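You operate a simulated robot arm through the tools that you are given. There is no shell and no other tool. Be economical: measure what you need, move in short steps, check, and stop when the job is done.

The job below is to be done with a simulated robot arm. You get a single attempt, and the scene is never put back.

TASK
Put two of the dark blue relays from the top shelf of the grey cart on the upper pillar shelf. Stack the dark blue coil marked "S" from the top shelf of the grey cart on top of the dark blue coil that says "P". Put the blue band coil on the top of the wooden bench away on the top of the black bench. Take the grey foam block and put it on top of the vented silver case. Open the middle bench drawer, put the blue tape roll in the inside of the middle bench drawer, then shut the drawer. Do these in any order.

It is judged by the outcome, as a careful person would: the job done as asked, and still so three seconds after it is handed in. It fails if anything else is knocked over, pushed out of place, dropped, spilled or broken.

THE ROBOT
A 6-joint arm with a two-finger gripper on a trunk, on a base that drives. Base frame: it is fixed to the floor where the robot stands at the start and does not move with it; the origin is under the middle of the robot, x ahead of it, y to its left, z up; the surface under the hand at the start is at about z = 0.72. Readings come in m, rad, newtons and seconds.
Its first joint turns from -2.897 to 2.897 rad. Places, roughly: blue band coil (4x4x4 cm) [-1.4, -1.2, 0.8]; blue tape roll (10x10x5 cm) [-7.6, -1.7, 0.9]; dark blue coil [1, 0, 0.75]; dark blue relay (4x4x4 cm) [0.8, -0.2, 0.7]; grey foam block (9x6x5 cm) [-1, -1.1, 0.8]; inside of the middle bench drawer [-7.2, -1.4, 0.7]; middle bench drawer [-7.2, -1.3, 0.7]; top of the black bench [-11.8, 4.1, 0.8]; upper pillar shelf [-1, 3.2, 0.9]; vented silver case (16x10x5 cm) [-2.2, -1.6, 0.8]. Payload 3.43 kg.
The tool frame sits at the grasp point between the pads (the TCP): z along the fingers, y along the line on which they close. The tips reach 0.02 m beyond it. The gripper opens to 0.19 m. The gripper's body begins 0.248 m behind the TCP.
Orientation is told as [roll, pitch, yaw] about the base's x, y, z axes, in that order, counted from this pose: with the fingers straight down and closing along the base's y, the tool's x points along the base's -x, its y along +y and its z along -z.

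THE INTERFACE
- The arm moves only by the tool arm_command. Its argument "deltas" is one flat list of numbers, 7 for each row, row after row: the opening, from 0 (shut) to 1 (fully open), then the shift along the tool's x, y, z in m, then the turn, a rotation vector about the tool's x, y, z in rad. In form: [fingers, tx, ty, tz, ax, ay, az, fingers, tx, ty, tz, ax, ay, az, ...]. A call has 1 to 12 rows; each row is the pose to reach, as a shift and turn from the pose commanded when the call began, along the tool's axes at that moment. Each row takes 0.2 s and may step no farther than 0.05 m and 0.15 rad from the row before; otherwise, or with a gripper value out of range, the whole call is refused. Where a pose cannot be reached the arm comes as near as it can. A force on the tool above 40 N (or 10 N above the force at the start of the call, whichever is more), or a blocked arm, ends the call early, and 0.2 s more pass. Each finger travels about 0.045 m/s and halts on what it meets, pressing with about 28 N; the grip force reading is that of the motor and also rises with nothing between the fingers. The clock runs only during rows and for 0.2 s after the last one: add rows that repeat a pose to give the fingers time. The reply holds the time, the measured pose of the TCP, the force on the tool along the base axes, the opening and the grip force, in the units named above and with some noise, with the torque about the TCP (base axes, N m) and any sound that the robot's microphone picked up, and new pictures: "views" is both (left out), scene, wrist or none.
- Cameras (640 x 400 px; columns grow to the right, rows downward): "scene" is now at [-0.0482, 0.1187, 1.3517]; the picture's right is [-0.99, -0.17, 0.00], its down [-0.12, 0.72, -0.68] and it looks along [0.11, -0.67, -0.73] (base axes); focal length 214 px, centre (320, 200). "wrist" rides on the gripper at [0.07, -0.008, -0.288] in the tool frame; the picture's right is [0.12, 0.99, 0.00], its down [-0.96, 0.12, -0.25] and it looks along [-0.25, 0.03, 0.97] (tool axes); focal length 261 px, centre (320, 200). There is no depth. A picture from a camera that has moved, and an enlarged one, comes with that camera's place and axes in the base frame and with its lens.
- move_column(by): slides the trunk up (or, below 0, down) by that many m; the arm and the scene camera ride with it, the base frame stays. It gives what a move gives, with no picture.
- roll_base(legs): drives the robot by 1 to 6 legs, each [ahead, turn to the left] in m and rad, along the robot's own axes; the way and the turn of a leg run together, so that a leg with both is an arc; at most 1.5 m and 3.142 rad a leg. The arm and the cameras ride along, it lands a little off, and it stops where it bumps. It gives what a move gives, and a new picture of the scene camera.
- aim_head(pan, tilt): turns the head with the scene camera to pan (to the left, within 2.705 rad either way) and tilt (down, from -0.506 to 1.204), counted from straight ahead of the robot. It gives what a move gives, and a new picture of the scene camera.
- zoom(camera, box): a new picture of the part [left, top, right, bottom] of that camera's present view, enlarged. No time passes.
- hand_in(): hands the job in; it is judged then, once.

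Work in short steps. Places have to be worked out from the pictures, the camera data and where the tool is seen: move nearer, look again, correct. Check each grasp and each placing, and mend what went wrong. You have 207 turns and 260 pictures in all, those below and enlarged ones among them. Open the gripper and draw the arm clear of the work before you hand the job in, unless the task says otherwise; then end with one line.

The tools are called after "Call:" as name(argument=value, ...) on one line, values as JSON. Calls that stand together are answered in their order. arm_command: Moves the arm, as the interface text tells. Its arguments: {"type":"object","properties":{"deltas":{"type":"array","items":{"type":"number"}},"views":{"type":"string","enum":["both","scene","wrist","none"]}},"required":["deltas"]} The other tools are called the same way: move_column (by) slides the trunk up or down; roll_base (legs) drives the base; aim_head (pan, tilt) turns the head that bears the scene camera; zoom (camera, box) takes an enlarged picture of a part of a camera's view; hand_in () hands the job in.

At the start:

```text
time: 0.0
position: [0.7161, -0.1233, 1.0959]
ee_rot: [0.0, 0.0, 0.0]
wrist_force: [0.6, -0.4, 0.0]
torque: [0.03, 0.01, 0.0]
width: 0.1901
gripper_force: 0.0
trunk travel left (down, up): [-0.175, 0.065]
robot x, y, heading: [0.0027, 0.0024, 0.004]
head pan, tilt: [-1.405, 0.819]
```

scene: 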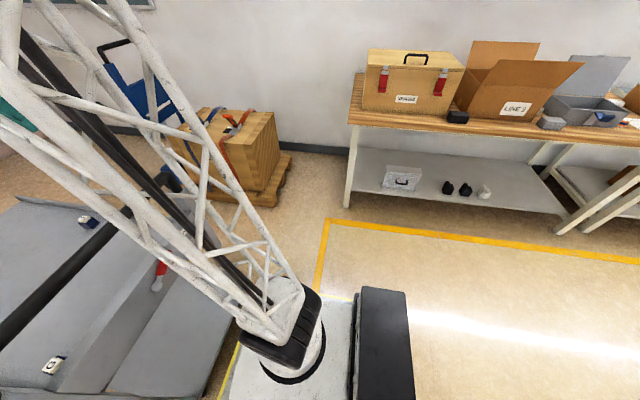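
wrist: 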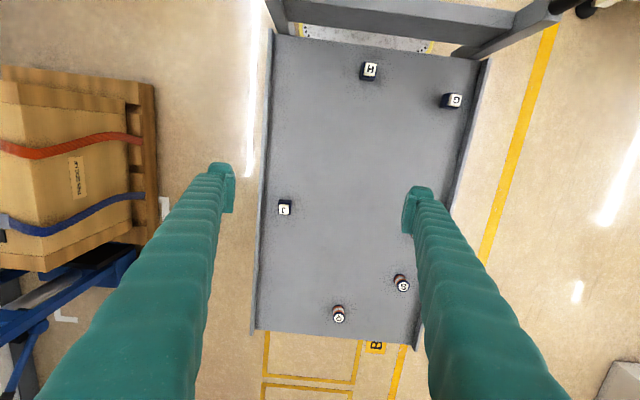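

I'll look closely at the cart top from the wrist camera and take a scene view ahead.

Call:
zoom(camera="wrist", box=[240, 180, 440, 340])

Call:
zoom(camera="wrist", box=[320, 40, 500, 140])

Call:
aim_head(pan=0.0, tilt=0.7)

```text
2.50 times, centred on (340, 260) of wrist
camera zoom: at [0.6478, -0.132, 1.3823], right [-0.12, 0.99, 0.0], down [0.96, 0.12, 0.25], along [0.25, 0.03, -0.97], focal length 652 px, centre (270, 50)
```

zoom: 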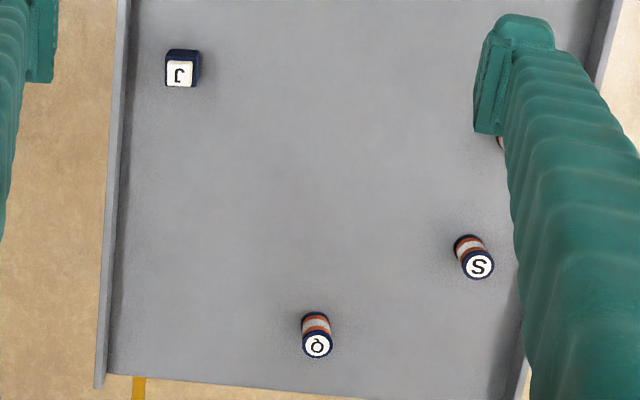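

```text
3.56 times, centred on (410, 90) of wrist
camera zoom: at [0.6478, -0.132, 1.3823], right [-0.12, 0.99, 0.0], down [0.96, 0.12, 0.25], along [0.25, 0.03, -0.97], focal length 927 px, centre (0, 591)
```

zoom: 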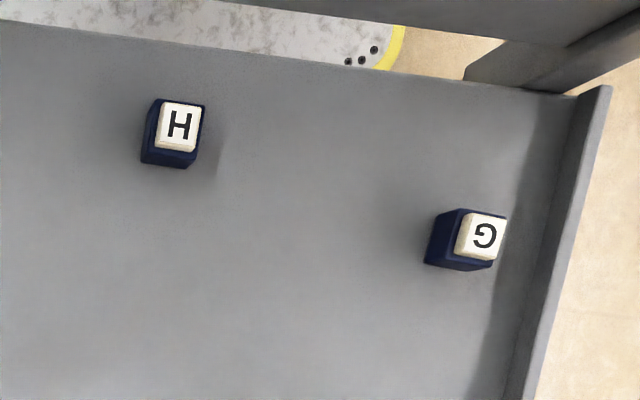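

```text
time: 1.5
position: [0.7167, -0.1234, 1.0955]
ee_rot: [0.0, 0.0, -0.002]
wrist_force: [-1.0, -0.1, -0.7]
torque: [-0.04, -0.02, -0.02]
width: 0.19
gripper_force: 0.0
trunk travel left (down, up): [-0.175, 0.065]
robot x, y, heading: [0.0007, 0.002, -0.006]
head pan, tilt: [0.0, 0.7]
camera scene: at [0.0235, 0.1973, 1.3615], right [0.0, -1.0, 0.0], down [-0.64, 0.0, -0.76], along [0.76, 0.0, -0.64], focal length 214 px, centre (320, 200)
```

scene: 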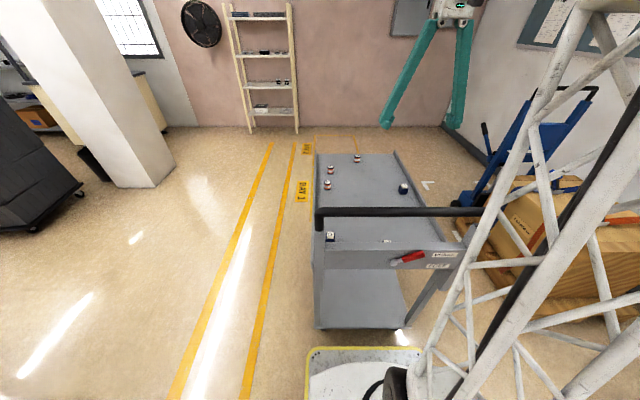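

Three coils (Q, S, one hidden, probably P) and relays J, H, G are on the cart. I'll survey the surroundings before driving.

Call:
aim_head(pan=1.3, tilt=0.35)

Call:
aim_head(pan=2.6, tilt=0.35)

Call:
aim_head(pan=-2.5, tilt=0.35)

```text
time: 3.0
position: [0.7175, -0.1238, 1.0959]
ee_rot: [-0.001, 0.0, -0.001]
wrist_force: [-0.5, 0.5, -0.2]
torque: [-0.03, 0.0, -0.01]
width: 0.1898
gripper_force: 0.1
trunk travel left (down, up): [-0.175, 0.065]
robot x, y, heading: [-0.0023, 0.0016, 0.002]
head pan, tilt: [1.3, 0.351]
camera scene: at [-0.0365, 0.287, 1.3929], right [0.96, -0.27, 0.0], down [-0.09, -0.33, -0.94], along [0.25, 0.9, -0.34], focal length 214 px, centre (320, 200)
```

scene: 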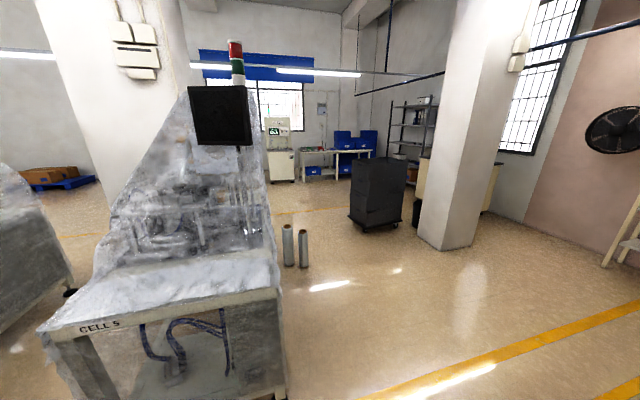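

```text
time: 4.5
position: [0.7181, -0.1226, 1.0951]
ee_rot: [0.002, 0.0, 0.001]
wrist_force: [0.0, 0.2, 0.6]
torque: [0.01, -0.05, 0.02]
width: 0.1899
gripper_force: 0.1
trunk travel left (down, up): [-0.175, 0.065]
robot x, y, heading: [-0.0008, -0.0018, -0.001]
head pan, tilt: [2.601, 0.351]
camera scene: at [-0.1412, 0.2453, 1.3929], right [0.52, 0.86, 0.0], down [0.29, -0.18, -0.94], along [-0.8, 0.48, -0.34], focal length 214 px, centre (320, 200)
```

scene: 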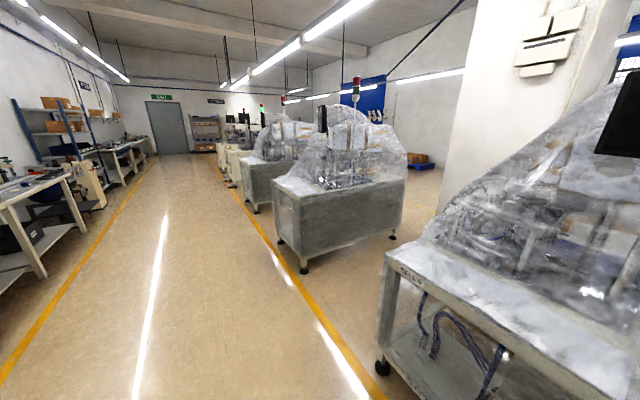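

```text
time: 8.5
position: [0.7181, -0.1232, 1.0954]
ee_rot: [-0.001, 0.0, 0.0]
wrist_force: [-0.4, 0.4, 0.6]
torque: [0.01, 0.01, 0.02]
width: 0.1901
gripper_force: 0.2
trunk travel left (down, up): [-0.175, 0.065]
robot x, y, heading: [0.0004, -0.0039, -0.001]
head pan, tilt: [-2.499, 0.351]
camera scene: at [-0.136, 0.1415, 1.3929], right [-0.6, 0.8, 0.0], down [0.28, 0.21, -0.94], along [-0.75, -0.56, -0.34], focal length 214 px, centre (320, 200)
```

scene: 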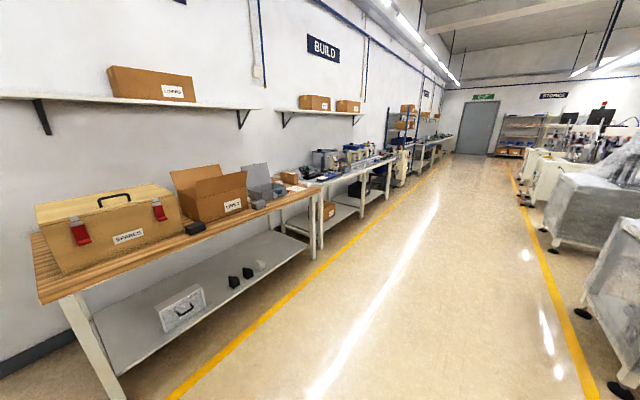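

The lane on the left side of the cart is free. I'll back off, go round and stop beside the cart, facing its left side.

Call:
aim_head(pan=0.0, tilt=0.8)

Call:
roll_base(legs=[[-0.25, 0], [0, 1.1], [0.85, 0], [0, -1.1], [0.62, 0], [0, -1.571]])

```text
time: 10.8
position: [0.7176, -0.1238, 1.0938]
ee_rot: [-0.001, -0.001, -0.002]
wrist_force: [0.3, -0.4, -0.2]
torque: [-0.02, -0.01, 0.0]
width: 0.19
gripper_force: 0.1
trunk travel left (down, up): [-0.175, 0.065]
robot x, y, heading: [-0.001, -0.0015, 0.003]
head pan, tilt: [0.0, 0.799]
camera scene: at [0.0193, 0.1973, 1.3532], right [0.0, -1.0, 0.0], down [-0.72, 0.0, -0.7], along [0.7, 0.0, -0.72], focal length 214 px, centre (320, 200)
```

scene: 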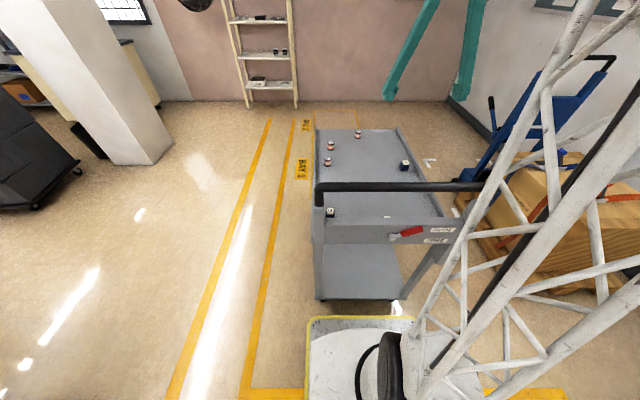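

```text
time: 18.4
position: [0.4525, 1.1539, 1.0936]
ee_rot: [-0.001, 0.004, 1.134]
wrist_force: [1.1, -0.4, -0.5]
torque: [0.09, 0.1, -0.02]
width: 0.1898
gripper_force: 0.1
trunk travel left (down, up): [-0.175, 0.065]
robot x, y, heading: [0.0362, 0.5528, 1.136]
head pan, tilt: [0.0, 0.799]
stopped in leg 3: the robot was blocked; the commanded pose is now the measured one
camera scene: at [-0.1311, 0.6537, 1.3533], right [0.91, -0.42, 0.0], down [-0.3, -0.65, -0.7], along [0.29, 0.63, -0.72], focal length 214 px, centre (320, 200)
```

scene: 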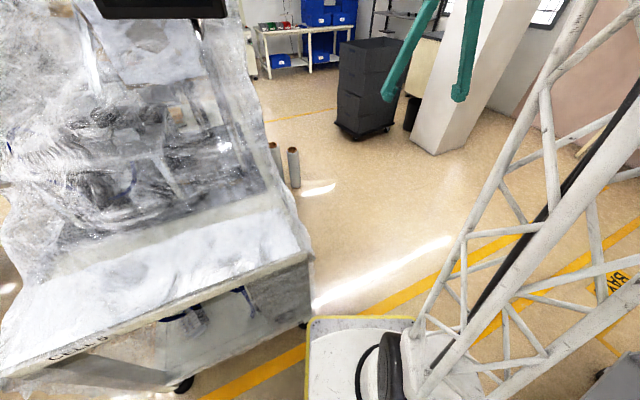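

The base touched the plastic-covered machine's corner. I'll back off, turn away and go on a flatter course.

Call:
roll_base(legs=[[-0.12, 0], [0, -0.536], [0.5, 0], [0, -0.6], [0.37, 0], [0, -1.571]])

```text
time: 31.5
position: [0.6565, 0.0027, 1.0923]
ee_rot: [0.001, 0.003, -1.562]
wrist_force: [-0.6, 0.3, 0.3]
torque: [0.02, 0.02, 0.0]
width: 0.1898
gripper_force: 0.1
trunk travel left (down, up): [-0.175, 0.065]
robot x, y, heading: [0.7697, 0.7225, -1.559]
head pan, tilt: [0.0, 0.799]
camera scene: at [0.9671, 0.7001, 1.3532], right [-1.0, -0.01, 0.0], down [-0.01, 0.72, -0.7], along [0.01, -0.7, -0.72], focal length 214 px, centre (320, 200)
```

scene: 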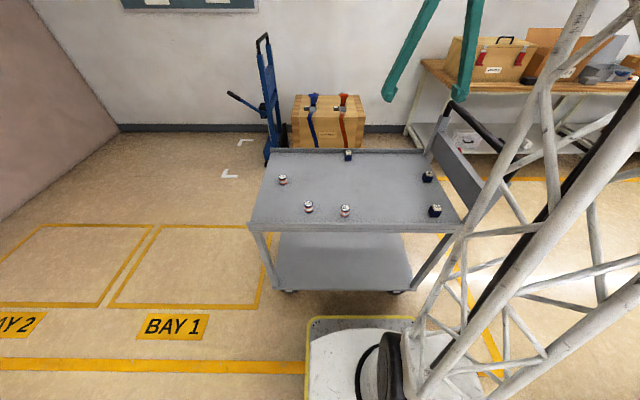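

The robot now stands facing the cart. I'll move the hand over the coils to see P and S from above.

Call:
arm_command(deltas=[1, 0.02, 0.048, 0, 0, 0, 0, 1, 0.03, 0.096, 0, 0, 0, 0, 1, 0.04, 0.144, 0, 0, 0, 0, 1, 0.05, 0.19, 0, 0, 0, 0, 1, 0.06, 0.23, 0.02, 0, 0, 0, 1, 0.07, 0.27, 0.04, 0, 0, 0, 1, 0.08, 0.28, 0.06, 0, 0, 0, 1, 0.08, 0.28, 0.08, 0, 0, 0], views="wrist")

```text
refused: row 1 steps farther than a row can; nothing moved
```

The first step was slightly too long; I'll send it again with shorter ones.

Call:
arm_command(deltas=[1, 0.012, 0.045, 0, 0, 0, 0, 1, 0.024, 0.09, 0, 0, 0, 0, 1, 0.036, 0.135, 0, 0, 0, 0, 1, 0.048, 0.18, 0, 0, 0, 0, 1, 0.06, 0.22, 0.02, 0, 0, 0, 1, 0.07, 0.26, 0.04, 0, 0, 0, 1, 0.08, 0.28, 0.06, 0, 0, 0, 1, 0.08, 0.28, 0.08, 0, 0, 0], views="wrist")

```text
time: 33.3
position: [0.9365, 0.0839, 1.013]
ee_rot: [0.001, 0.004, -1.562]
wrist_force: [-0.5, 0.0, -0.1]
torque: [-0.05, -0.04, 0.0]
width: 0.1902
gripper_force: 0.1
trunk travel left (down, up): [-0.175, 0.065]
robot x, y, heading: [0.7707, 0.7186, -1.562]
head pan, tilt: [0.0, 0.799]
camera wrist: at [0.9273, 0.1535, 1.3005], right [0.99, 0.13, 0.0], down [0.12, -0.96, 0.24], along [0.03, -0.24, -0.97], focal length 261 px, centre (320, 200)
```

wrist: 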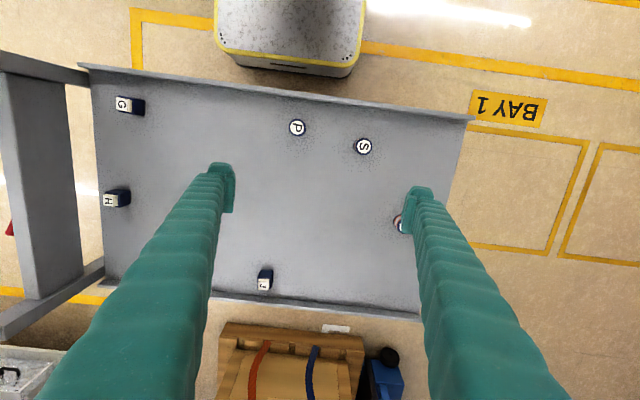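

P (~0.88, 0.163) and S (~1.016, 0.140) are clear. I'll zoom in to size them.

Call:
zoom(camera="wrist", box=[270, 90, 400, 171])

Call:
zoom(camera="scene", box=[250, 130, 450, 255])

```text
4.92 times, centred on (335, 130) of wrist
camera zoom: at [0.9273, 0.1535, 1.3005], right [0.99, 0.13, 0.0], down [0.12, -0.96, 0.24], along [0.03, -0.24, -0.97], focal length 1283 px, centre (246, 542)
```

zoom: 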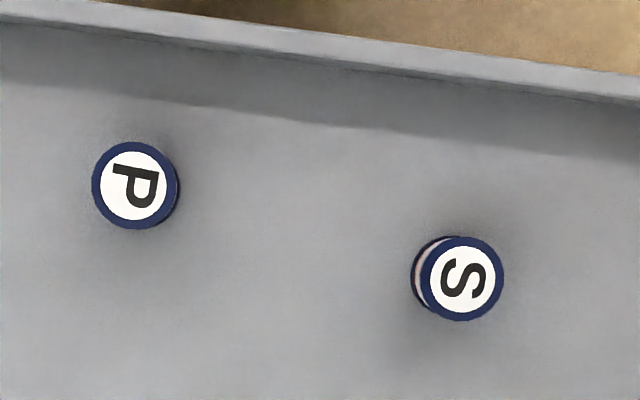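

```text
3.20 times, centred on (350, 192) of scene
camera zoom: at [0.9671, 0.7002, 1.3533], right [-1.0, -0.01, 0.0], down [-0.01, 0.72, -0.7], along [0.01, -0.7, -0.72], focal length 686 px, centre (224, 224)
```

zoom: 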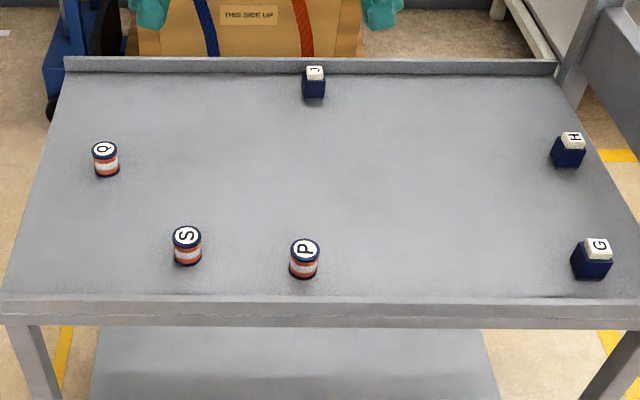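

Coils are ~3.5 cm wide and 4 cm tall. I'll move over S with a half-open gripper and check alignment.

Call:
arm_command(deltas=[0.8, 0.025, 0.035, 0.01, 0, 0, 0, 0.6, 0.045, 0.065, 0.03, 0, 0, 0, 0.45, 0.058, 0.082, 0.06, 0, 0, 0, 0.42, 0.058, 0.082, 0.1, 0, 0, 0, 0.42, 0.058, 0.082, 0.12, 0, 0, 0, 0.42, 0.058, 0.082, 0.12, 0, 0, 0, 0.42, 0.058, 0.082, 0.12, 0, 0, 0], views="wrist")

```text
time: 34.9
position: [1.0175, 0.1438, 0.8937]
ee_rot: [0.0, 0.003, -1.562]
wrist_force: [0.4, 0.2, -0.2]
torque: [-0.03, 0.01, 0.0]
width: 0.0797
gripper_force: 0.0
trunk travel left (down, up): [-0.175, 0.065]
robot x, y, heading: [0.7695, 0.7258, -1.563]
head pan, tilt: [0.0, 0.799]
camera wrist: at [1.0092, 0.2128, 1.1801], right [0.99, 0.13, 0.0], down [0.12, -0.96, 0.24], along [0.03, -0.24, -0.97], focal length 261 px, centre (320, 200)
```

wrist: 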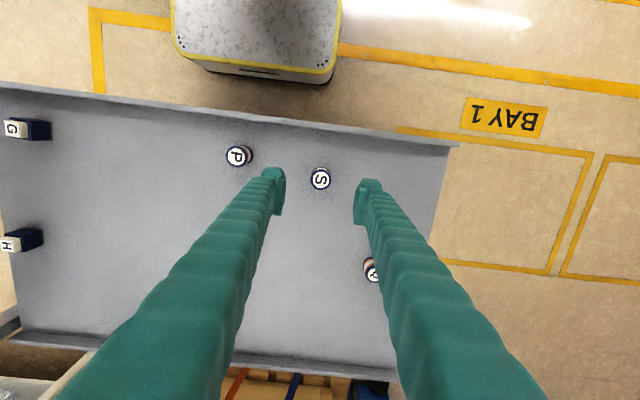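

S sits right under the TCP. I'll descend to z≈0.747 and close.

Call:
arm_command(deltas=[0.42, 0, 0, 0.045, 0, 0, 0, 0.42, 0, 0, 0.09, 0, 0, 0, 0.42, 0, 0, 0.125, 0, 0, 0, 0.42, 0, 0, 0.146, 0, 0, 0, 0.3, 0, 0, 0.146, 0, 0, 0, 0.15, 0, 0, 0.146, 0, 0, 0, 0.1, 0, 0, 0.146, 0, 0, 0, 0.1, 0, 0, 0.146, 0, 0, 0], views="wrist")

```text
time: 36.7
position: [1.0166, 0.1448, 0.7482]
ee_rot: [0.001, 0.001, -1.561]
wrist_force: [0.4, 0.0, -0.6]
torque: [-0.01, 0.0, 0.0]
width: 0.0333
gripper_force: 27.6
trunk travel left (down, up): [-0.175, 0.065]
robot x, y, heading: [0.7719, 0.7197, -1.559]
head pan, tilt: [0.0, 0.799]
camera wrist: at [1.0087, 0.2138, 1.0355], right [0.99, 0.13, 0.0], down [0.12, -0.96, 0.24], along [0.03, -0.24, -0.97], focal length 261 px, centre (320, 200)
```

wrist: 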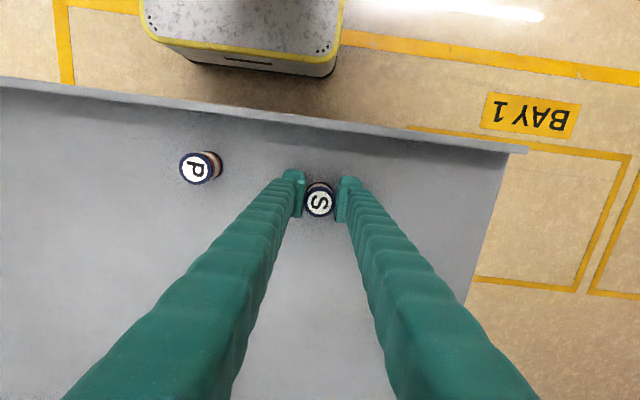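

S is gripped. I'll lift it 8 cm and move it over P.

Call:
arm_command(deltas=[0.1, 0, 0, -0.04, 0, 0, 0, 0.1, 0, 0, -0.08, 0, 0, 0, 0.1, 0.006, -0.045, -0.08, 0, 0, 0, 0.1, 0.012, -0.09, -0.08, 0, 0, 0, 0.1, 0.018, -0.135, -0.08, 0, 0, 0, 0.1, 0.018, -0.135, -0.08, 0, 0, 0, 0.1, 0.018, -0.135, -0.08, 0, 0, 0], views="wrist")

Call:
zoom(camera="wrist", box=[260, 160, 380, 235])

Call:
zoom(camera="scene", box=[300, 150, 400, 212])

```text
time: 38.3
position: [0.8795, 0.1599, 0.8276]
ee_rot: [0.0, 0.004, -1.563]
wrist_force: [-0.6, -0.6, -1.1]
torque: [-0.02, 0.01, 0.0]
width: 0.0332
gripper_force: 28.0
trunk travel left (down, up): [-0.175, 0.065]
robot x, y, heading: [0.7687, 0.7191, -1.56]
head pan, tilt: [0.0, 0.799]
camera wrist: at [0.8718, 0.2287, 1.1158], right [0.99, 0.13, 0.0], down [0.12, -0.96, 0.24], along [0.03, -0.24, -0.97], focal length 261 px, centre (320, 200)
```

wrist: 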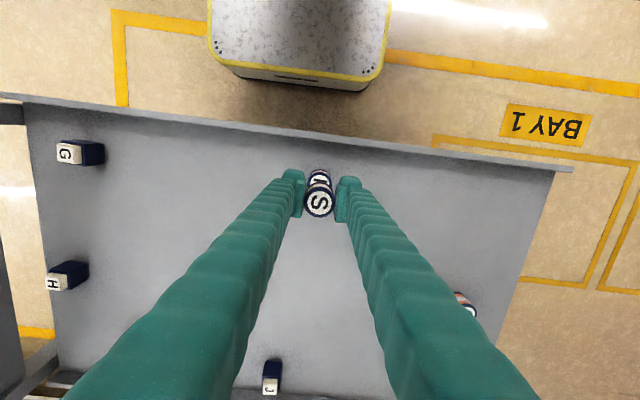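

```text
5.33 times, centred on (320, 198) of wrist
camera zoom: at [0.8718, 0.2287, 1.1158], right [0.99, 0.13, 0.0], down [0.12, -0.96, 0.24], along [0.03, -0.24, -0.97], focal length 1390 px, centre (320, 213)
```

zoom: 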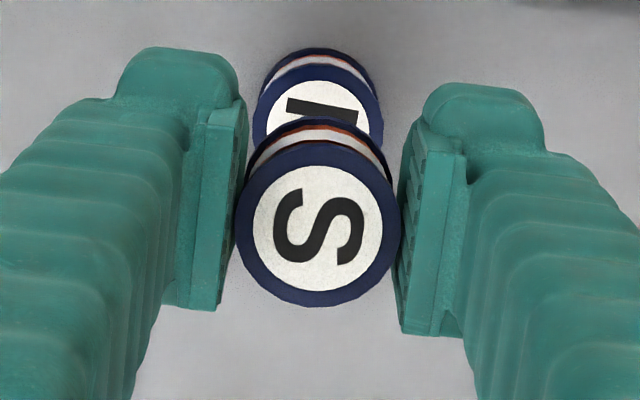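

```text
6.40 times, centred on (350, 181) of scene
camera zoom: at [0.9672, 0.7002, 1.3532], right [-1.0, -0.01, 0.0], down [-0.01, 0.72, -0.7], along [0.01, -0.7, -0.72], focal length 1373 px, centre (128, 322)
```

zoom: 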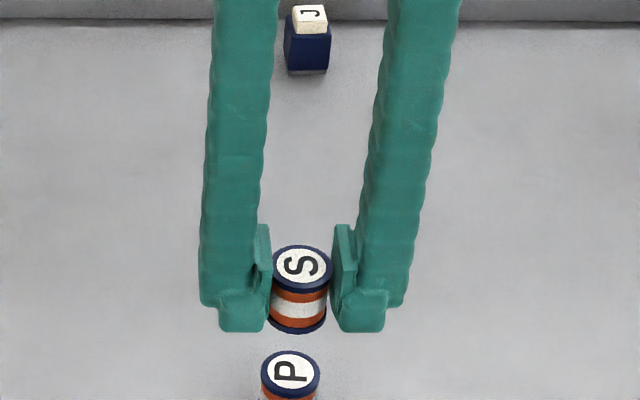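

S is aligned in x with P, and about 5 mm short in y. I'll correct and lower to just above contact.

Call:
arm_command(deltas=[0.1, 0.005, 0.001, 0, 0, 0, 0, 0.1, 0.005, 0.001, 0.02, 0, 0, 0, 0.1, 0.005, 0.001, 0.032, 0, 0, 0, 0.1, 0.005, 0.001, 0.036, 0, 0, 0, 0.1, 0.005, 0.001, 0.038, 0, 0, 0, 0.1, 0.005, 0.001, 0.0395, 0, 0, 0, 0.1, 0.005, 0.001, 0.0395, 0, 0, 0], views="wrist")

Call:
zoom(camera="scene", box=[300, 170, 400, 232])

```text
time: 39.9
position: [0.882, 0.1648, 0.7882]
ee_rot: [-0.001, 0.003, -1.562]
wrist_force: [0.2, 0.7, -0.9]
torque: [0.0, -0.05, -0.02]
width: 0.033
gripper_force: 28.0
trunk travel left (down, up): [-0.175, 0.065]
robot x, y, heading: [0.7718, 0.7209, -1.558]
head pan, tilt: [0.0, 0.799]
camera wrist: at [0.8744, 0.234, 1.0763], right [0.99, 0.13, 0.0], down [0.12, -0.96, 0.24], along [0.03, -0.24, -0.97], focal length 261 px, centre (320, 200)
```

wrist: 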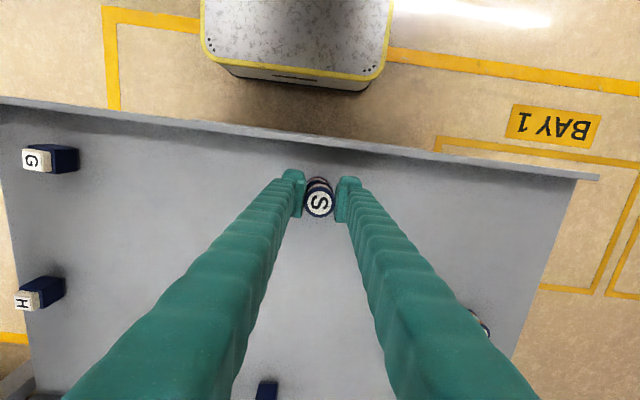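

```text
6.40 times, centred on (350, 201) of scene
camera zoom: at [0.9672, 0.7001, 1.3532], right [-1.0, -0.01, 0.0], down [-0.01, 0.72, -0.7], along [0.01, -0.7, -0.72], focal length 1373 px, centre (128, 194)
```

zoom: 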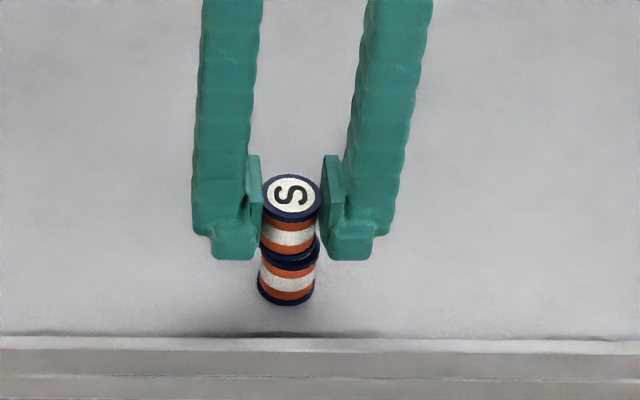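

Nearly in contact; S looks ~2 mm towards −x. I'll nudge it and lower slowly until contact.

Call:
arm_command(deltas=[0.1, 0, 0.002, 0, 0, 0, 0, 0.1, 0, 0.002, 0.0015, 0, 0, 0, 0.1, 0, 0.002, 0.003, 0, 0, 0, 0.1, 0, 0.002, 0.003, 0, 0, 0], views="none")

Call:
zoom(camera="scene", box=[320, 190, 370, 221])

```text
time: 40.9
position: [0.8845, 0.1656, 0.7865]
ee_rot: [0.001, 0.004, -1.562]
wrist_force: [0.0, 0.8, -0.7]
torque: [0.03, 0.0, -0.02]
width: 0.0331
gripper_force: 27.9
trunk travel left (down, up): [-0.175, 0.065]
robot x, y, heading: [0.7699, 0.72, -1.565]
head pan, tilt: [0.0, 0.799]
```

```text
12.80 times, centred on (345, 206) of scene
camera zoom: at [0.9672, 0.7001, 1.3532], right [-1.0, -0.01, 0.0], down [-0.01, 0.72, -0.7], along [0.01, -0.7, -0.72], focal length 2745 px, centre (0, 130)
```

zoom: 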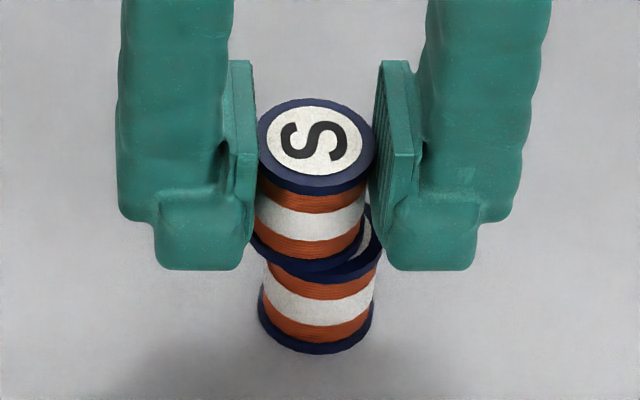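

S is now ~3.5 mm too far in +x (perspective fooled me). I'll move it back and lower gently until contact shows.

Call:
arm_command(deltas=[0.1, 0, -0.0035, 0, 0, 0, 0, 0.1, 0, -0.0035, 0, 0, 0, 0], views="wrist")

Call:
zoom(camera="scene", box=[320, 190, 370, 221])

Call:
zoom(camera="wrist", box=[280, 160, 360, 210])

```text
time: 41.5
position: [0.8821, 0.1646, 0.7873]
ee_rot: [0.0, 0.002, -1.561]
wrist_force: [0.5, -0.1, -1.1]
torque: [0.0, 0.01, -0.03]
width: 0.0334
gripper_force: 27.6
trunk travel left (down, up): [-0.175, 0.065]
robot x, y, heading: [0.7732, 0.7196, -1.559]
head pan, tilt: [0.0, 0.799]
camera wrist: at [0.8739, 0.2346, 1.0733], right [0.99, 0.13, 0.0], down [0.12, -0.96, 0.24], along [0.03, -0.24, -0.97], focal length 261 px, centre (320, 200)
```

wrist: 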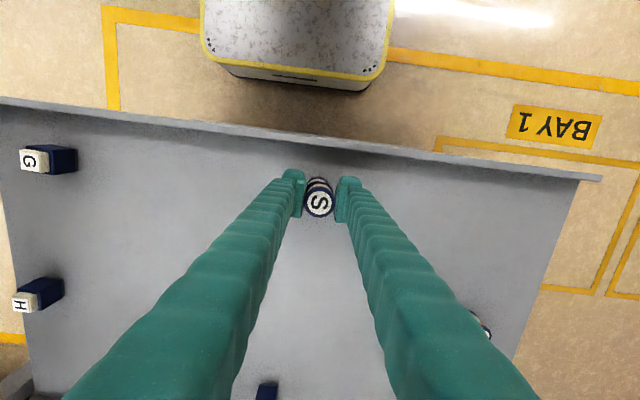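

```text
12.80 times, centred on (345, 206) of scene
camera zoom: at [0.9672, 0.7001, 1.3532], right [-1.0, -0.01, 0.0], down [-0.01, 0.72, -0.7], along [0.01, -0.7, -0.72], focal length 2745 px, centre (0, 130)
```

zoom: 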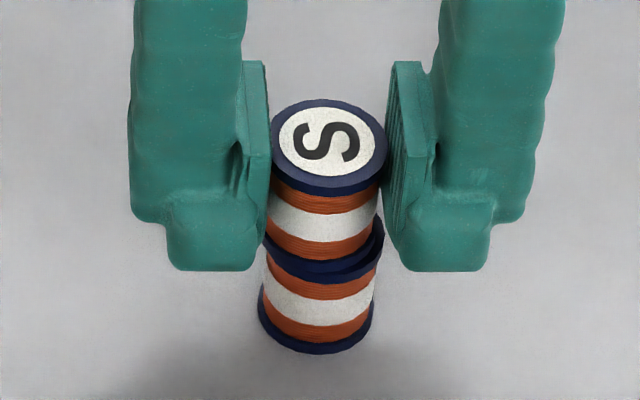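

```text
8.00 times, centred on (320, 185) of wrist
camera zoom: at [0.8739, 0.2346, 1.0733], right [0.99, 0.13, 0.0], down [0.12, -0.96, 0.24], along [0.03, -0.24, -0.97], focal length 2085 px, centre (320, 320)
```

zoom: 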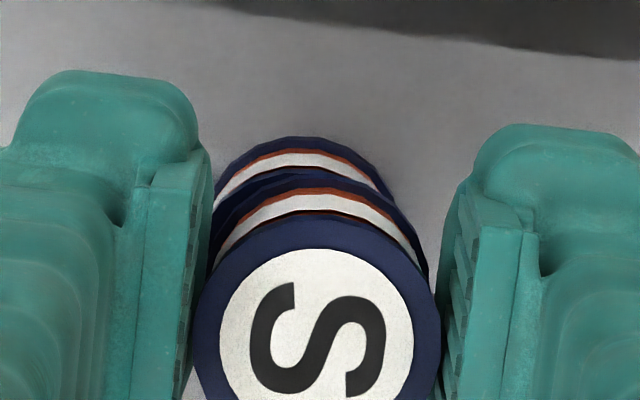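

Well aligned now; a small gap remains. Lowering in 1 mm steps.

Call:
arm_command(deltas=[0.1, 0, 0, 0.001, 0, 0, 0, 0.1, 0, 0, 0.002, 0, 0, 0, 0.1, 0, 0, 0.003, 0, 0, 0, 0.1, 0, 0, 0.003, 0, 0, 0], views="none")

Call:
zoom(camera="scene", box=[320, 190, 370, 221])

```text
time: 42.5
position: [0.8821, 0.1648, 0.784]
ee_rot: [-0.001, 0.002, -1.561]
wrist_force: [0.6, 0.7, 23.2]
torque: [-0.03, 0.03, 0.01]
width: 0.0333
gripper_force: 27.7
trunk travel left (down, up): [-0.175, 0.065]
robot x, y, heading: [0.7719, 0.7208, -1.561]
head pan, tilt: [0.0, 0.799]
```

```text
12.80 times, centred on (345, 206) of scene
camera zoom: at [0.9671, 0.7007, 1.3536], right [-1.0, -0.01, 0.0], down [-0.01, 0.72, -0.7], along [0.01, -0.7, -0.72], focal length 2745 px, centre (0, 130)
```

zoom: 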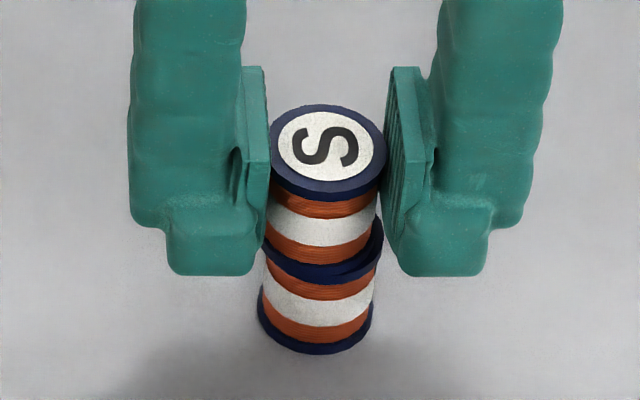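

Contact at 23 N. I'll ease off a little, open, and rise.

Call:
arm_command(deltas=[0.1, 0, 0, -0.0012, 0, 0, 0, 0.2, 0, 0, -0.0012, 0, 0, 0, 0.35, 0, 0, -0.0012, 0, 0, 0, 0.42, 0, 0, -0.0012, 0, 0, 0, 0.42, 0, 0, -0.0012, 0, 0, 0, 0.42, 0, 0, -0.04, 0, 0, 0, 0.42, 0, 0, -0.08, 0, 0, 0, 0.42, 0, 0, -0.12, 0, 0, 0], views="both")

Call:
zoom(camera="scene", box=[320, 190, 370, 221])

```text
time: 44.3
position: [0.8826, 0.163, 0.9037]
ee_rot: [0.001, 0.001, -1.561]
wrist_force: [-0.5, -0.5, 0.1]
torque: [0.11, 0.02, 0.04]
width: 0.0798
gripper_force: 0.0
trunk travel left (down, up): [-0.175, 0.065]
robot x, y, heading: [0.7643, 0.7193, -1.558]
head pan, tilt: [0.0, 0.799]
camera scene: at [0.9673, 0.6998, 1.3531], right [-1.0, -0.01, 0.0], down [-0.01, 0.72, -0.7], along [0.01, -0.7, -0.72], focal length 214 px, centre (320, 200)
camera wrist: at [0.8743, 0.2332, 1.1905], right [0.99, 0.13, 0.0], down [0.12, -0.96, 0.24], along [0.03, -0.24, -0.97], focal length 261 px, centre (320, 200)
```

scene: 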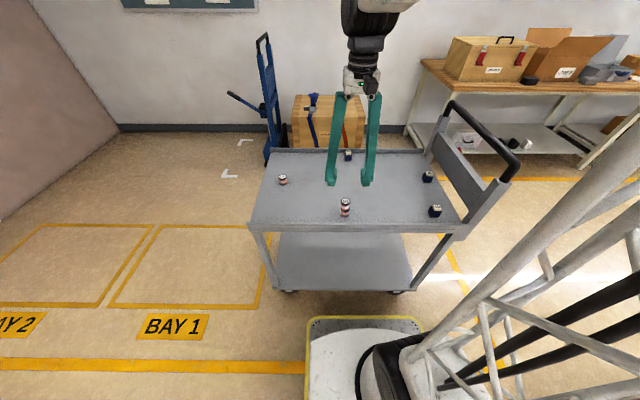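
wrist: 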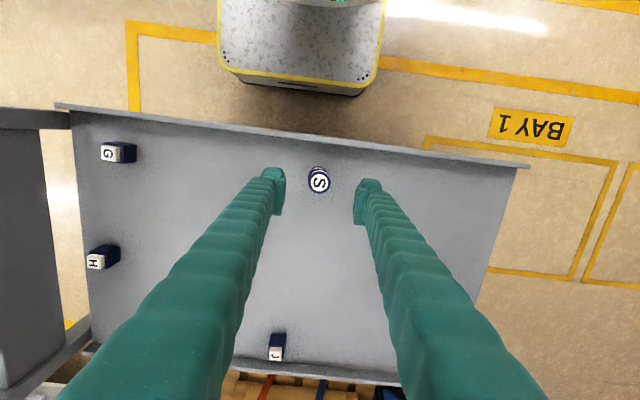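

```text
12.80 times, centred on (345, 206) of scene
camera zoom: at [0.9673, 0.6998, 1.3531], right [-1.0, -0.01, 0.0], down [-0.01, 0.72, -0.7], along [0.01, -0.7, -0.72], focal length 2745 px, centre (0, 130)
```

zoom: 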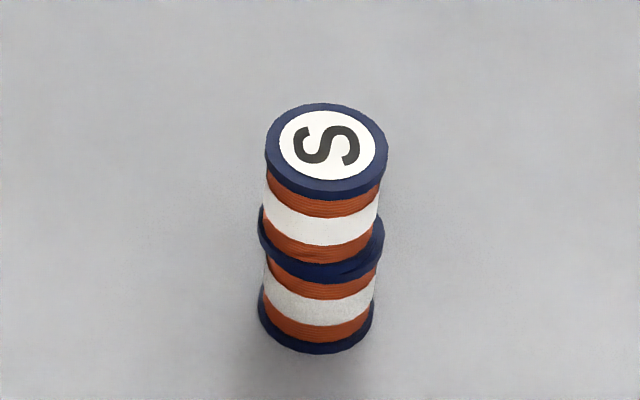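

The stack is good and free-standing. Next relay J, reachable with the present hand orientation; I'll move above it and look.

Call:
arm_command(deltas=[0.42, -0.045, -0.01, 0, 0, 0, 0, 0.42, -0.09, -0.02, 0, 0, 0, 0, 0.42, -0.135, -0.03, 0, 0, 0, 0, 0.42, -0.18, -0.042, 0, 0, 0, 0, 0.42, -0.225, -0.042, 0, 0, 0, 0, 0.42, -0.27, -0.042, 0, 0, 0, 0, 0.42, -0.315, -0.042, 0, 0, 0, 0, 0.42, -0.34, -0.042, 0, 0, 0, 0], views="wrist")

Call:
zoom(camera="wrist", box=[260, 140, 380, 215])

```text
time: 46.1
position: [0.844, -0.1765, 0.9008]
ee_rot: [0.0, 0.004, -1.563]
wrist_force: [0.4, 0.5, 0.4]
torque: [-0.07, 0.01, -0.04]
width: 0.0797
gripper_force: 0.0
trunk travel left (down, up): [-0.175, 0.065]
robot x, y, heading: [0.7663, 0.7227, -1.558]
head pan, tilt: [0.0, 0.799]
camera wrist: at [0.835, -0.1073, 1.1874], right [0.99, 0.13, 0.0], down [0.12, -0.96, 0.24], along [0.03, -0.24, -0.97], focal length 261 px, centre (320, 200)
```

wrist: 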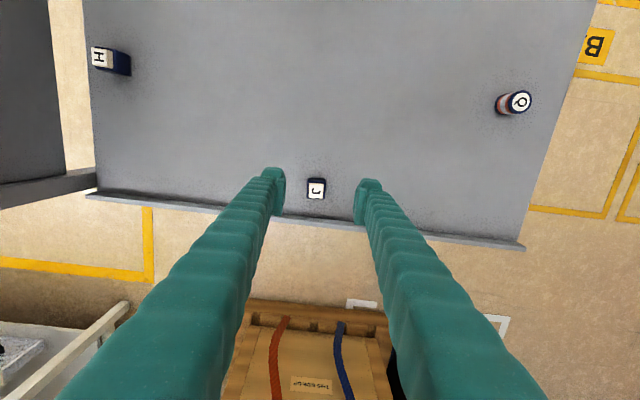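

```text
5.33 times, centred on (320, 178) of wrist
camera zoom: at [0.835, -0.1073, 1.1874], right [0.99, 0.13, 0.0], down [0.12, -0.96, 0.24], along [0.03, -0.24, -0.97], focal length 1390 px, centre (320, 320)
```

zoom: 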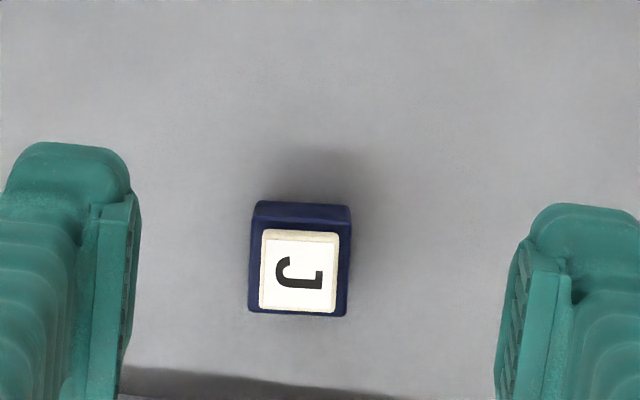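

J is at about (0.840, −0.199), rotated ~4°. I'll align, descend and grip.

Call:
arm_command(deltas=[0.42, -0.0225, -0.004, 0.03, 0, 0, -0.07, 0.42, -0.0225, -0.004, 0.075, 0, 0, -0.07, 0.42, -0.0225, -0.004, 0.12, 0, 0, -0.07, 0.42, -0.0225, -0.004, 0.15, 0, 0, -0.07, 0.42, -0.0225, -0.004, 0.157, 0, 0, -0.07, 0.25, -0.0225, -0.004, 0.157, 0, 0, -0.07, 0.1, -0.0225, -0.004, 0.157, 0, 0, -0.07, 0.08, -0.0225, -0.004, 0.157, 0, 0, -0.07, 0.08, -0.0225, -0.004, 0.157, 0, 0, -0.07], views="wrist")

```text
time: 48.1
position: [0.8385, -0.1981, 0.7423]
ee_rot: [0.0, 0.005, -1.491]
wrist_force: [0.8, -0.2, -0.6]
torque: [0.01, 0.02, -0.04]
width: 0.0308
gripper_force: 28.2
trunk travel left (down, up): [-0.175, 0.065]
robot x, y, heading: [0.7723, 0.7203, -1.562]
head pan, tilt: [0.0, 0.799]
camera wrist: at [0.8251, -0.1288, 1.0307], right [0.98, 0.2, 0.0], down [0.19, -0.95, 0.24], along [0.05, -0.24, -0.97], focal length 261 px, centre (320, 200)
```

wrist: 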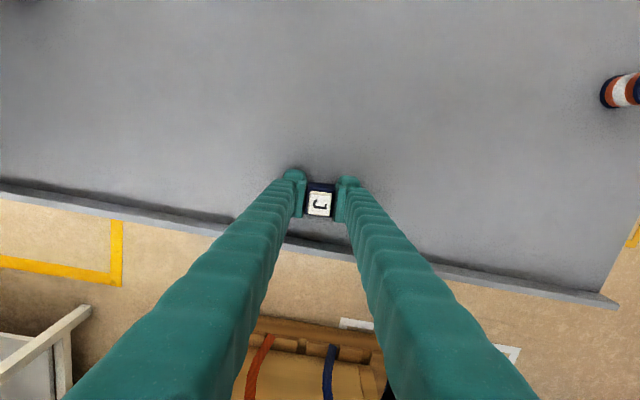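

Gripped J (31 mm). Lifting and retracting toward the robot for the drive.

Call:
arm_command(deltas=[0.08, 0, 0, -0.045, 0, 0, 0, 0.08, 0, 0, -0.09, 0, 0, 0, 0.08, 0, 0, -0.135, 0, 0, 0, 0.08, 0, 0, -0.18, 0, 0, 0, 0.08, 0, 0, -0.22, 0, 0, 0, 0.08, 0.045, 0, -0.235, 0, 0, 0, 0.08, 0.09, 0, -0.25, 0, 0, 0, 0.08, 0.135, 0, -0.25, 0, 0, 0, 0.08, 0.18, 0, -0.25, 0, 0, 0, 0.08, 0.225, 0, -0.25, 0, 0, 0, 0.08, 0.27, 0, -0.25, 0, 0, 0, 0.08, 0.31, 0, -0.25, 0, 0, 0], views="wrist")

Call:
aim_head(pan=2.4, tilt=0.45)

Call:
aim_head(pan=-2.4, tilt=0.45)

```text
time: 50.7
position: [0.8138, 0.112, 0.9947]
ee_rot: [0.0, 0.004, -1.493]
wrist_force: [0.8, -0.5, -1.4]
torque: [0.22, 0.06, -0.01]
width: 0.0303
gripper_force: 27.7
trunk travel left (down, up): [-0.175, 0.065]
robot x, y, heading: [0.7691, 0.7162, -1.563]
head pan, tilt: [0.0, 0.799]
camera wrist: at [0.8017, 0.1798, 1.2814], right [0.98, 0.2, 0.0], down [0.19, -0.95, 0.24], along [0.05, -0.24, -0.97], focal length 261 px, centre (320, 200)
```

wrist: 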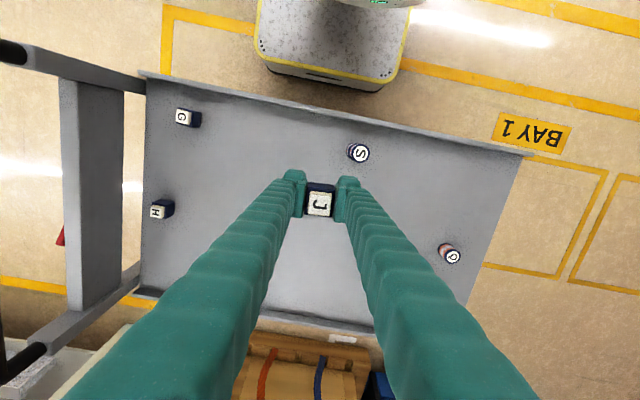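

```text
time: 52.9
position: [0.8143, 0.1121, 0.9955]
ee_rot: [-0.001, 0.005, -1.493]
wrist_force: [-0.6, -0.2, -0.4]
torque: [0.02, 0.01, -0.01]
width: 0.0306
gripper_force: 28.0
trunk travel left (down, up): [-0.175, 0.065]
robot x, y, heading: [0.7675, 0.7226, -1.558]
head pan, tilt: [2.4, 0.45]
camera scene: at [1.0276, 0.8492, 1.3837], right [0.74, -0.67, 0.0], down [-0.29, -0.32, -0.9], along [0.6, 0.67, -0.44], focal length 214 px, centre (320, 200)
```

scene: 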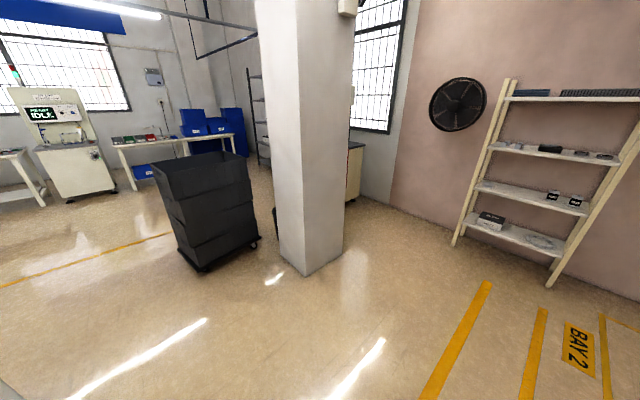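

```text
time: 56.7
position: [0.8156, 0.1117, 0.9949]
ee_rot: [-0.001, 0.005, -1.491]
wrist_force: [-0.2, -0.7, 0.1]
torque: [0.0, -0.02, -0.01]
width: 0.0309
gripper_force: 28.5
trunk travel left (down, up): [-0.175, 0.065]
robot x, y, heading: [0.7708, 0.7171, -1.561]
head pan, tilt: [-2.4, 0.45]
camera scene: at [0.9034, 0.8478, 1.3837], right [0.73, 0.68, 0.0], down [0.3, -0.32, -0.9], along [-0.62, 0.66, -0.44], focal length 214 px, centre (320, 200)
```

scene: 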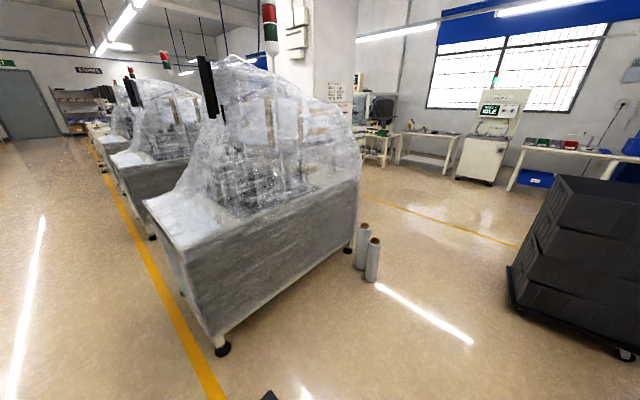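

The pillar stands behind the shrouded machine. I'll turn round and go up the gap between the wrap rolls (x≈0.35) and the black crate (x≈1.16).

Call:
aim_head(pan=0.3, tilt=0.45)

Call:
roll_base(legs=[[0, 3.14], [0.8, 0]])

```text
time: 59.1
position: [0.816, 0.1114, 0.9957]
ee_rot: [0.001, 0.003, -1.493]
wrist_force: [-0.2, -0.4, -0.3]
torque: [-0.01, 0.01, 0.02]
width: 0.0307
gripper_force: 28.1
trunk travel left (down, up): [-0.175, 0.065]
robot x, y, heading: [0.7697, 0.7182, -1.562]
head pan, tilt: [0.3, 0.45]
camera scene: at [0.9944, 0.6933, 1.3837], right [-0.95, -0.31, 0.0], down [-0.13, 0.41, -0.9], along [0.28, -0.86, -0.44], focal length 214 px, centre (320, 200)
```

scene: 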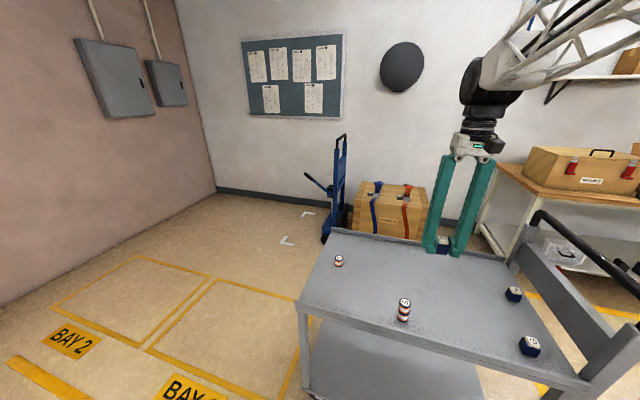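

```text
time: 71.1
position: [0.7119, 2.14, 0.9963]
ee_rot: [0.0, 0.003, 1.651]
wrist_force: [0.6, 0.9, -1.9]
torque: [0.02, -0.01, 0.02]
width: 0.0306
gripper_force: 28.3
trunk travel left (down, up): [-0.175, 0.065]
robot x, y, heading: [0.758, 1.5287, 1.586]
head pan, tilt: [0.3, 0.45]
camera scene: at [0.5315, 1.556, 1.3837], right [0.95, 0.31, 0.0], down [0.13, -0.41, -0.9], along [-0.28, 0.86, -0.44], focal length 214 px, centre (320, 200)
```

scene: 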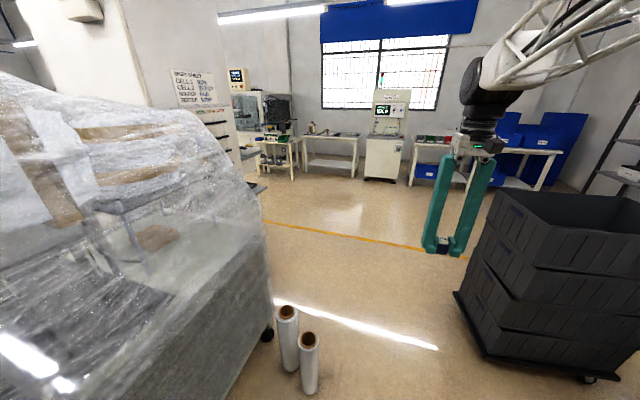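

The gap is clear on both sides. Driving straight through and then looking left at the pillar.

Call:
roll_base(legs=[[1.5, 0]])

Call:
aim_head(pan=1.4, tilt=0.35)

```text
time: 78.7
position: [0.7182, 3.6625, 0.9961]
ee_rot: [-0.001, 0.002, 1.632]
wrist_force: [0.4, 0.2, -0.5]
torque: [0.0, 0.0, -0.02]
width: 0.0306
gripper_force: 27.9
trunk travel left (down, up): [-0.175, 0.065]
robot x, y, heading: [0.7508, 3.0551, 1.57]
head pan, tilt: [0.3, 0.45]
camera scene: at [0.526, 3.0813, 1.3837], right [0.96, 0.29, 0.0], down [0.13, -0.42, -0.9], along [-0.26, 0.86, -0.44], focal length 214 px, centre (320, 200)
```

scene: 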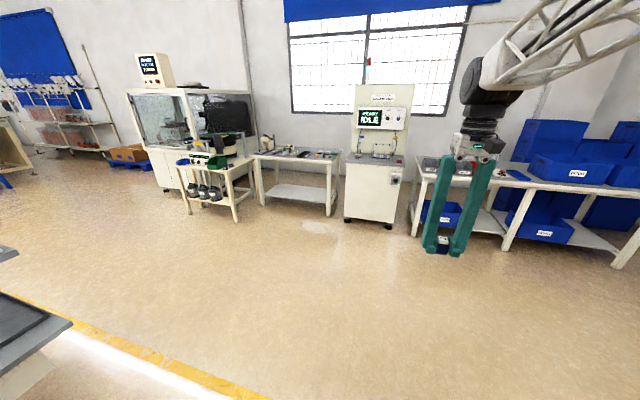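

```text
time: 80.0
position: [0.7186, 3.6619, 0.9947]
ee_rot: [-0.001, 0.002, 1.632]
wrist_force: [0.9, 0.0, -0.6]
torque: [0.01, -0.01, 0.01]
width: 0.0305
gripper_force: 27.8
trunk travel left (down, up): [-0.175, 0.065]
robot x, y, heading: [0.7493, 3.0522, 1.566]
head pan, tilt: [1.4, 0.351]
camera scene: at [0.461, 3.0098, 1.3929], right [0.18, 0.98, 0.0], down [0.34, -0.06, -0.94], along [-0.92, 0.17, -0.34], focal length 214 px, centre (320, 200)
```

scene: 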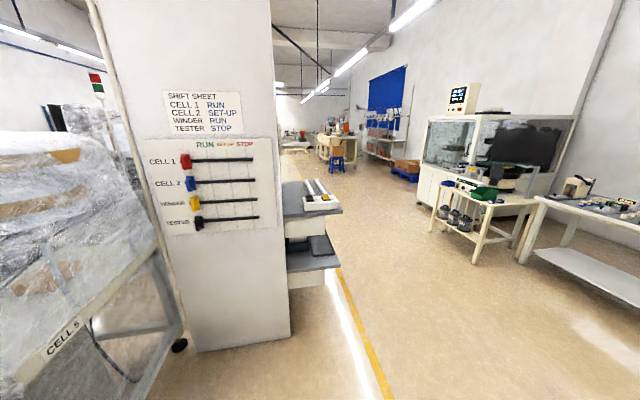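

The shelves stick out of the pillar's +y face. I'll go around to stand at about (−0.95, 4.1) facing the pillar.

Call:
roll_base(legs=[[1.05, 0], [0, 1.571], [0.85, 0], [0.85, 0], [0, 1.571]])

Call:
aim_head(pan=-0.15, tilt=0.5)

```text
time: 101.8
position: [-0.9149, 3.4277, 0.9946]
ee_rot: [-0.001, 0.004, -1.474]
wrist_force: [-0.2, 0.1, -0.4]
torque: [-0.01, -0.01, 0.03]
width: 0.0306
gripper_force: 27.9
trunk travel left (down, up): [-0.175, 0.065]
robot x, y, heading: [-0.9683, 4.033, -1.54]
head pan, tilt: [1.4, 0.351]
camera scene: at [-0.6847, 4.0872, 1.3929], right [-0.14, -0.99, 0.0], down [-0.34, 0.05, -0.94], along [0.93, -0.13, -0.34], focal length 214 px, centre (320, 200)
```

scene: 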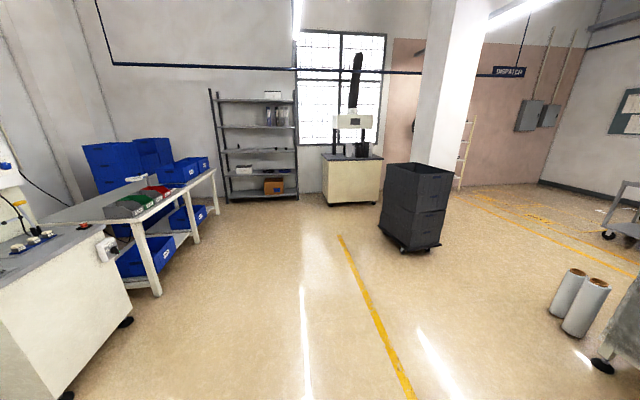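

```text
time: 103.5
position: [-0.9163, 3.4281, 0.9955]
ee_rot: [0.0, 0.004, -1.471]
wrist_force: [0.6, -0.1, -0.5]
torque: [-0.01, 0.02, -0.02]
width: 0.0304
gripper_force: 27.6
trunk travel left (down, up): [-0.175, 0.065]
robot x, y, heading: [-0.9707, 4.0356, -1.542]
head pan, tilt: [-0.15, 0.499]
camera scene: at [-0.7876, 4.0098, 1.3792], right [-0.99, 0.12, 0.0], down [0.06, 0.48, -0.88], along [-0.1, -0.87, -0.48], focal length 214 px, centre (320, 200)
```

scene: 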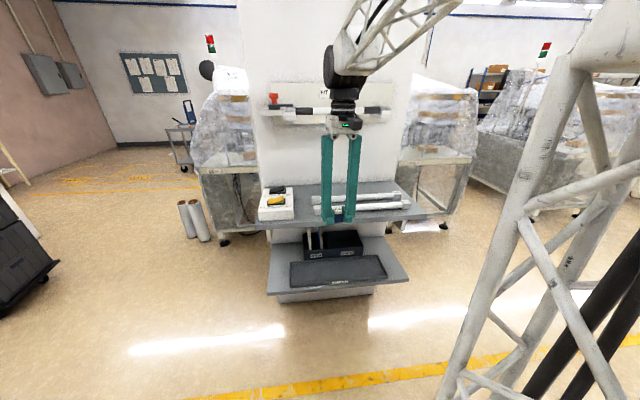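

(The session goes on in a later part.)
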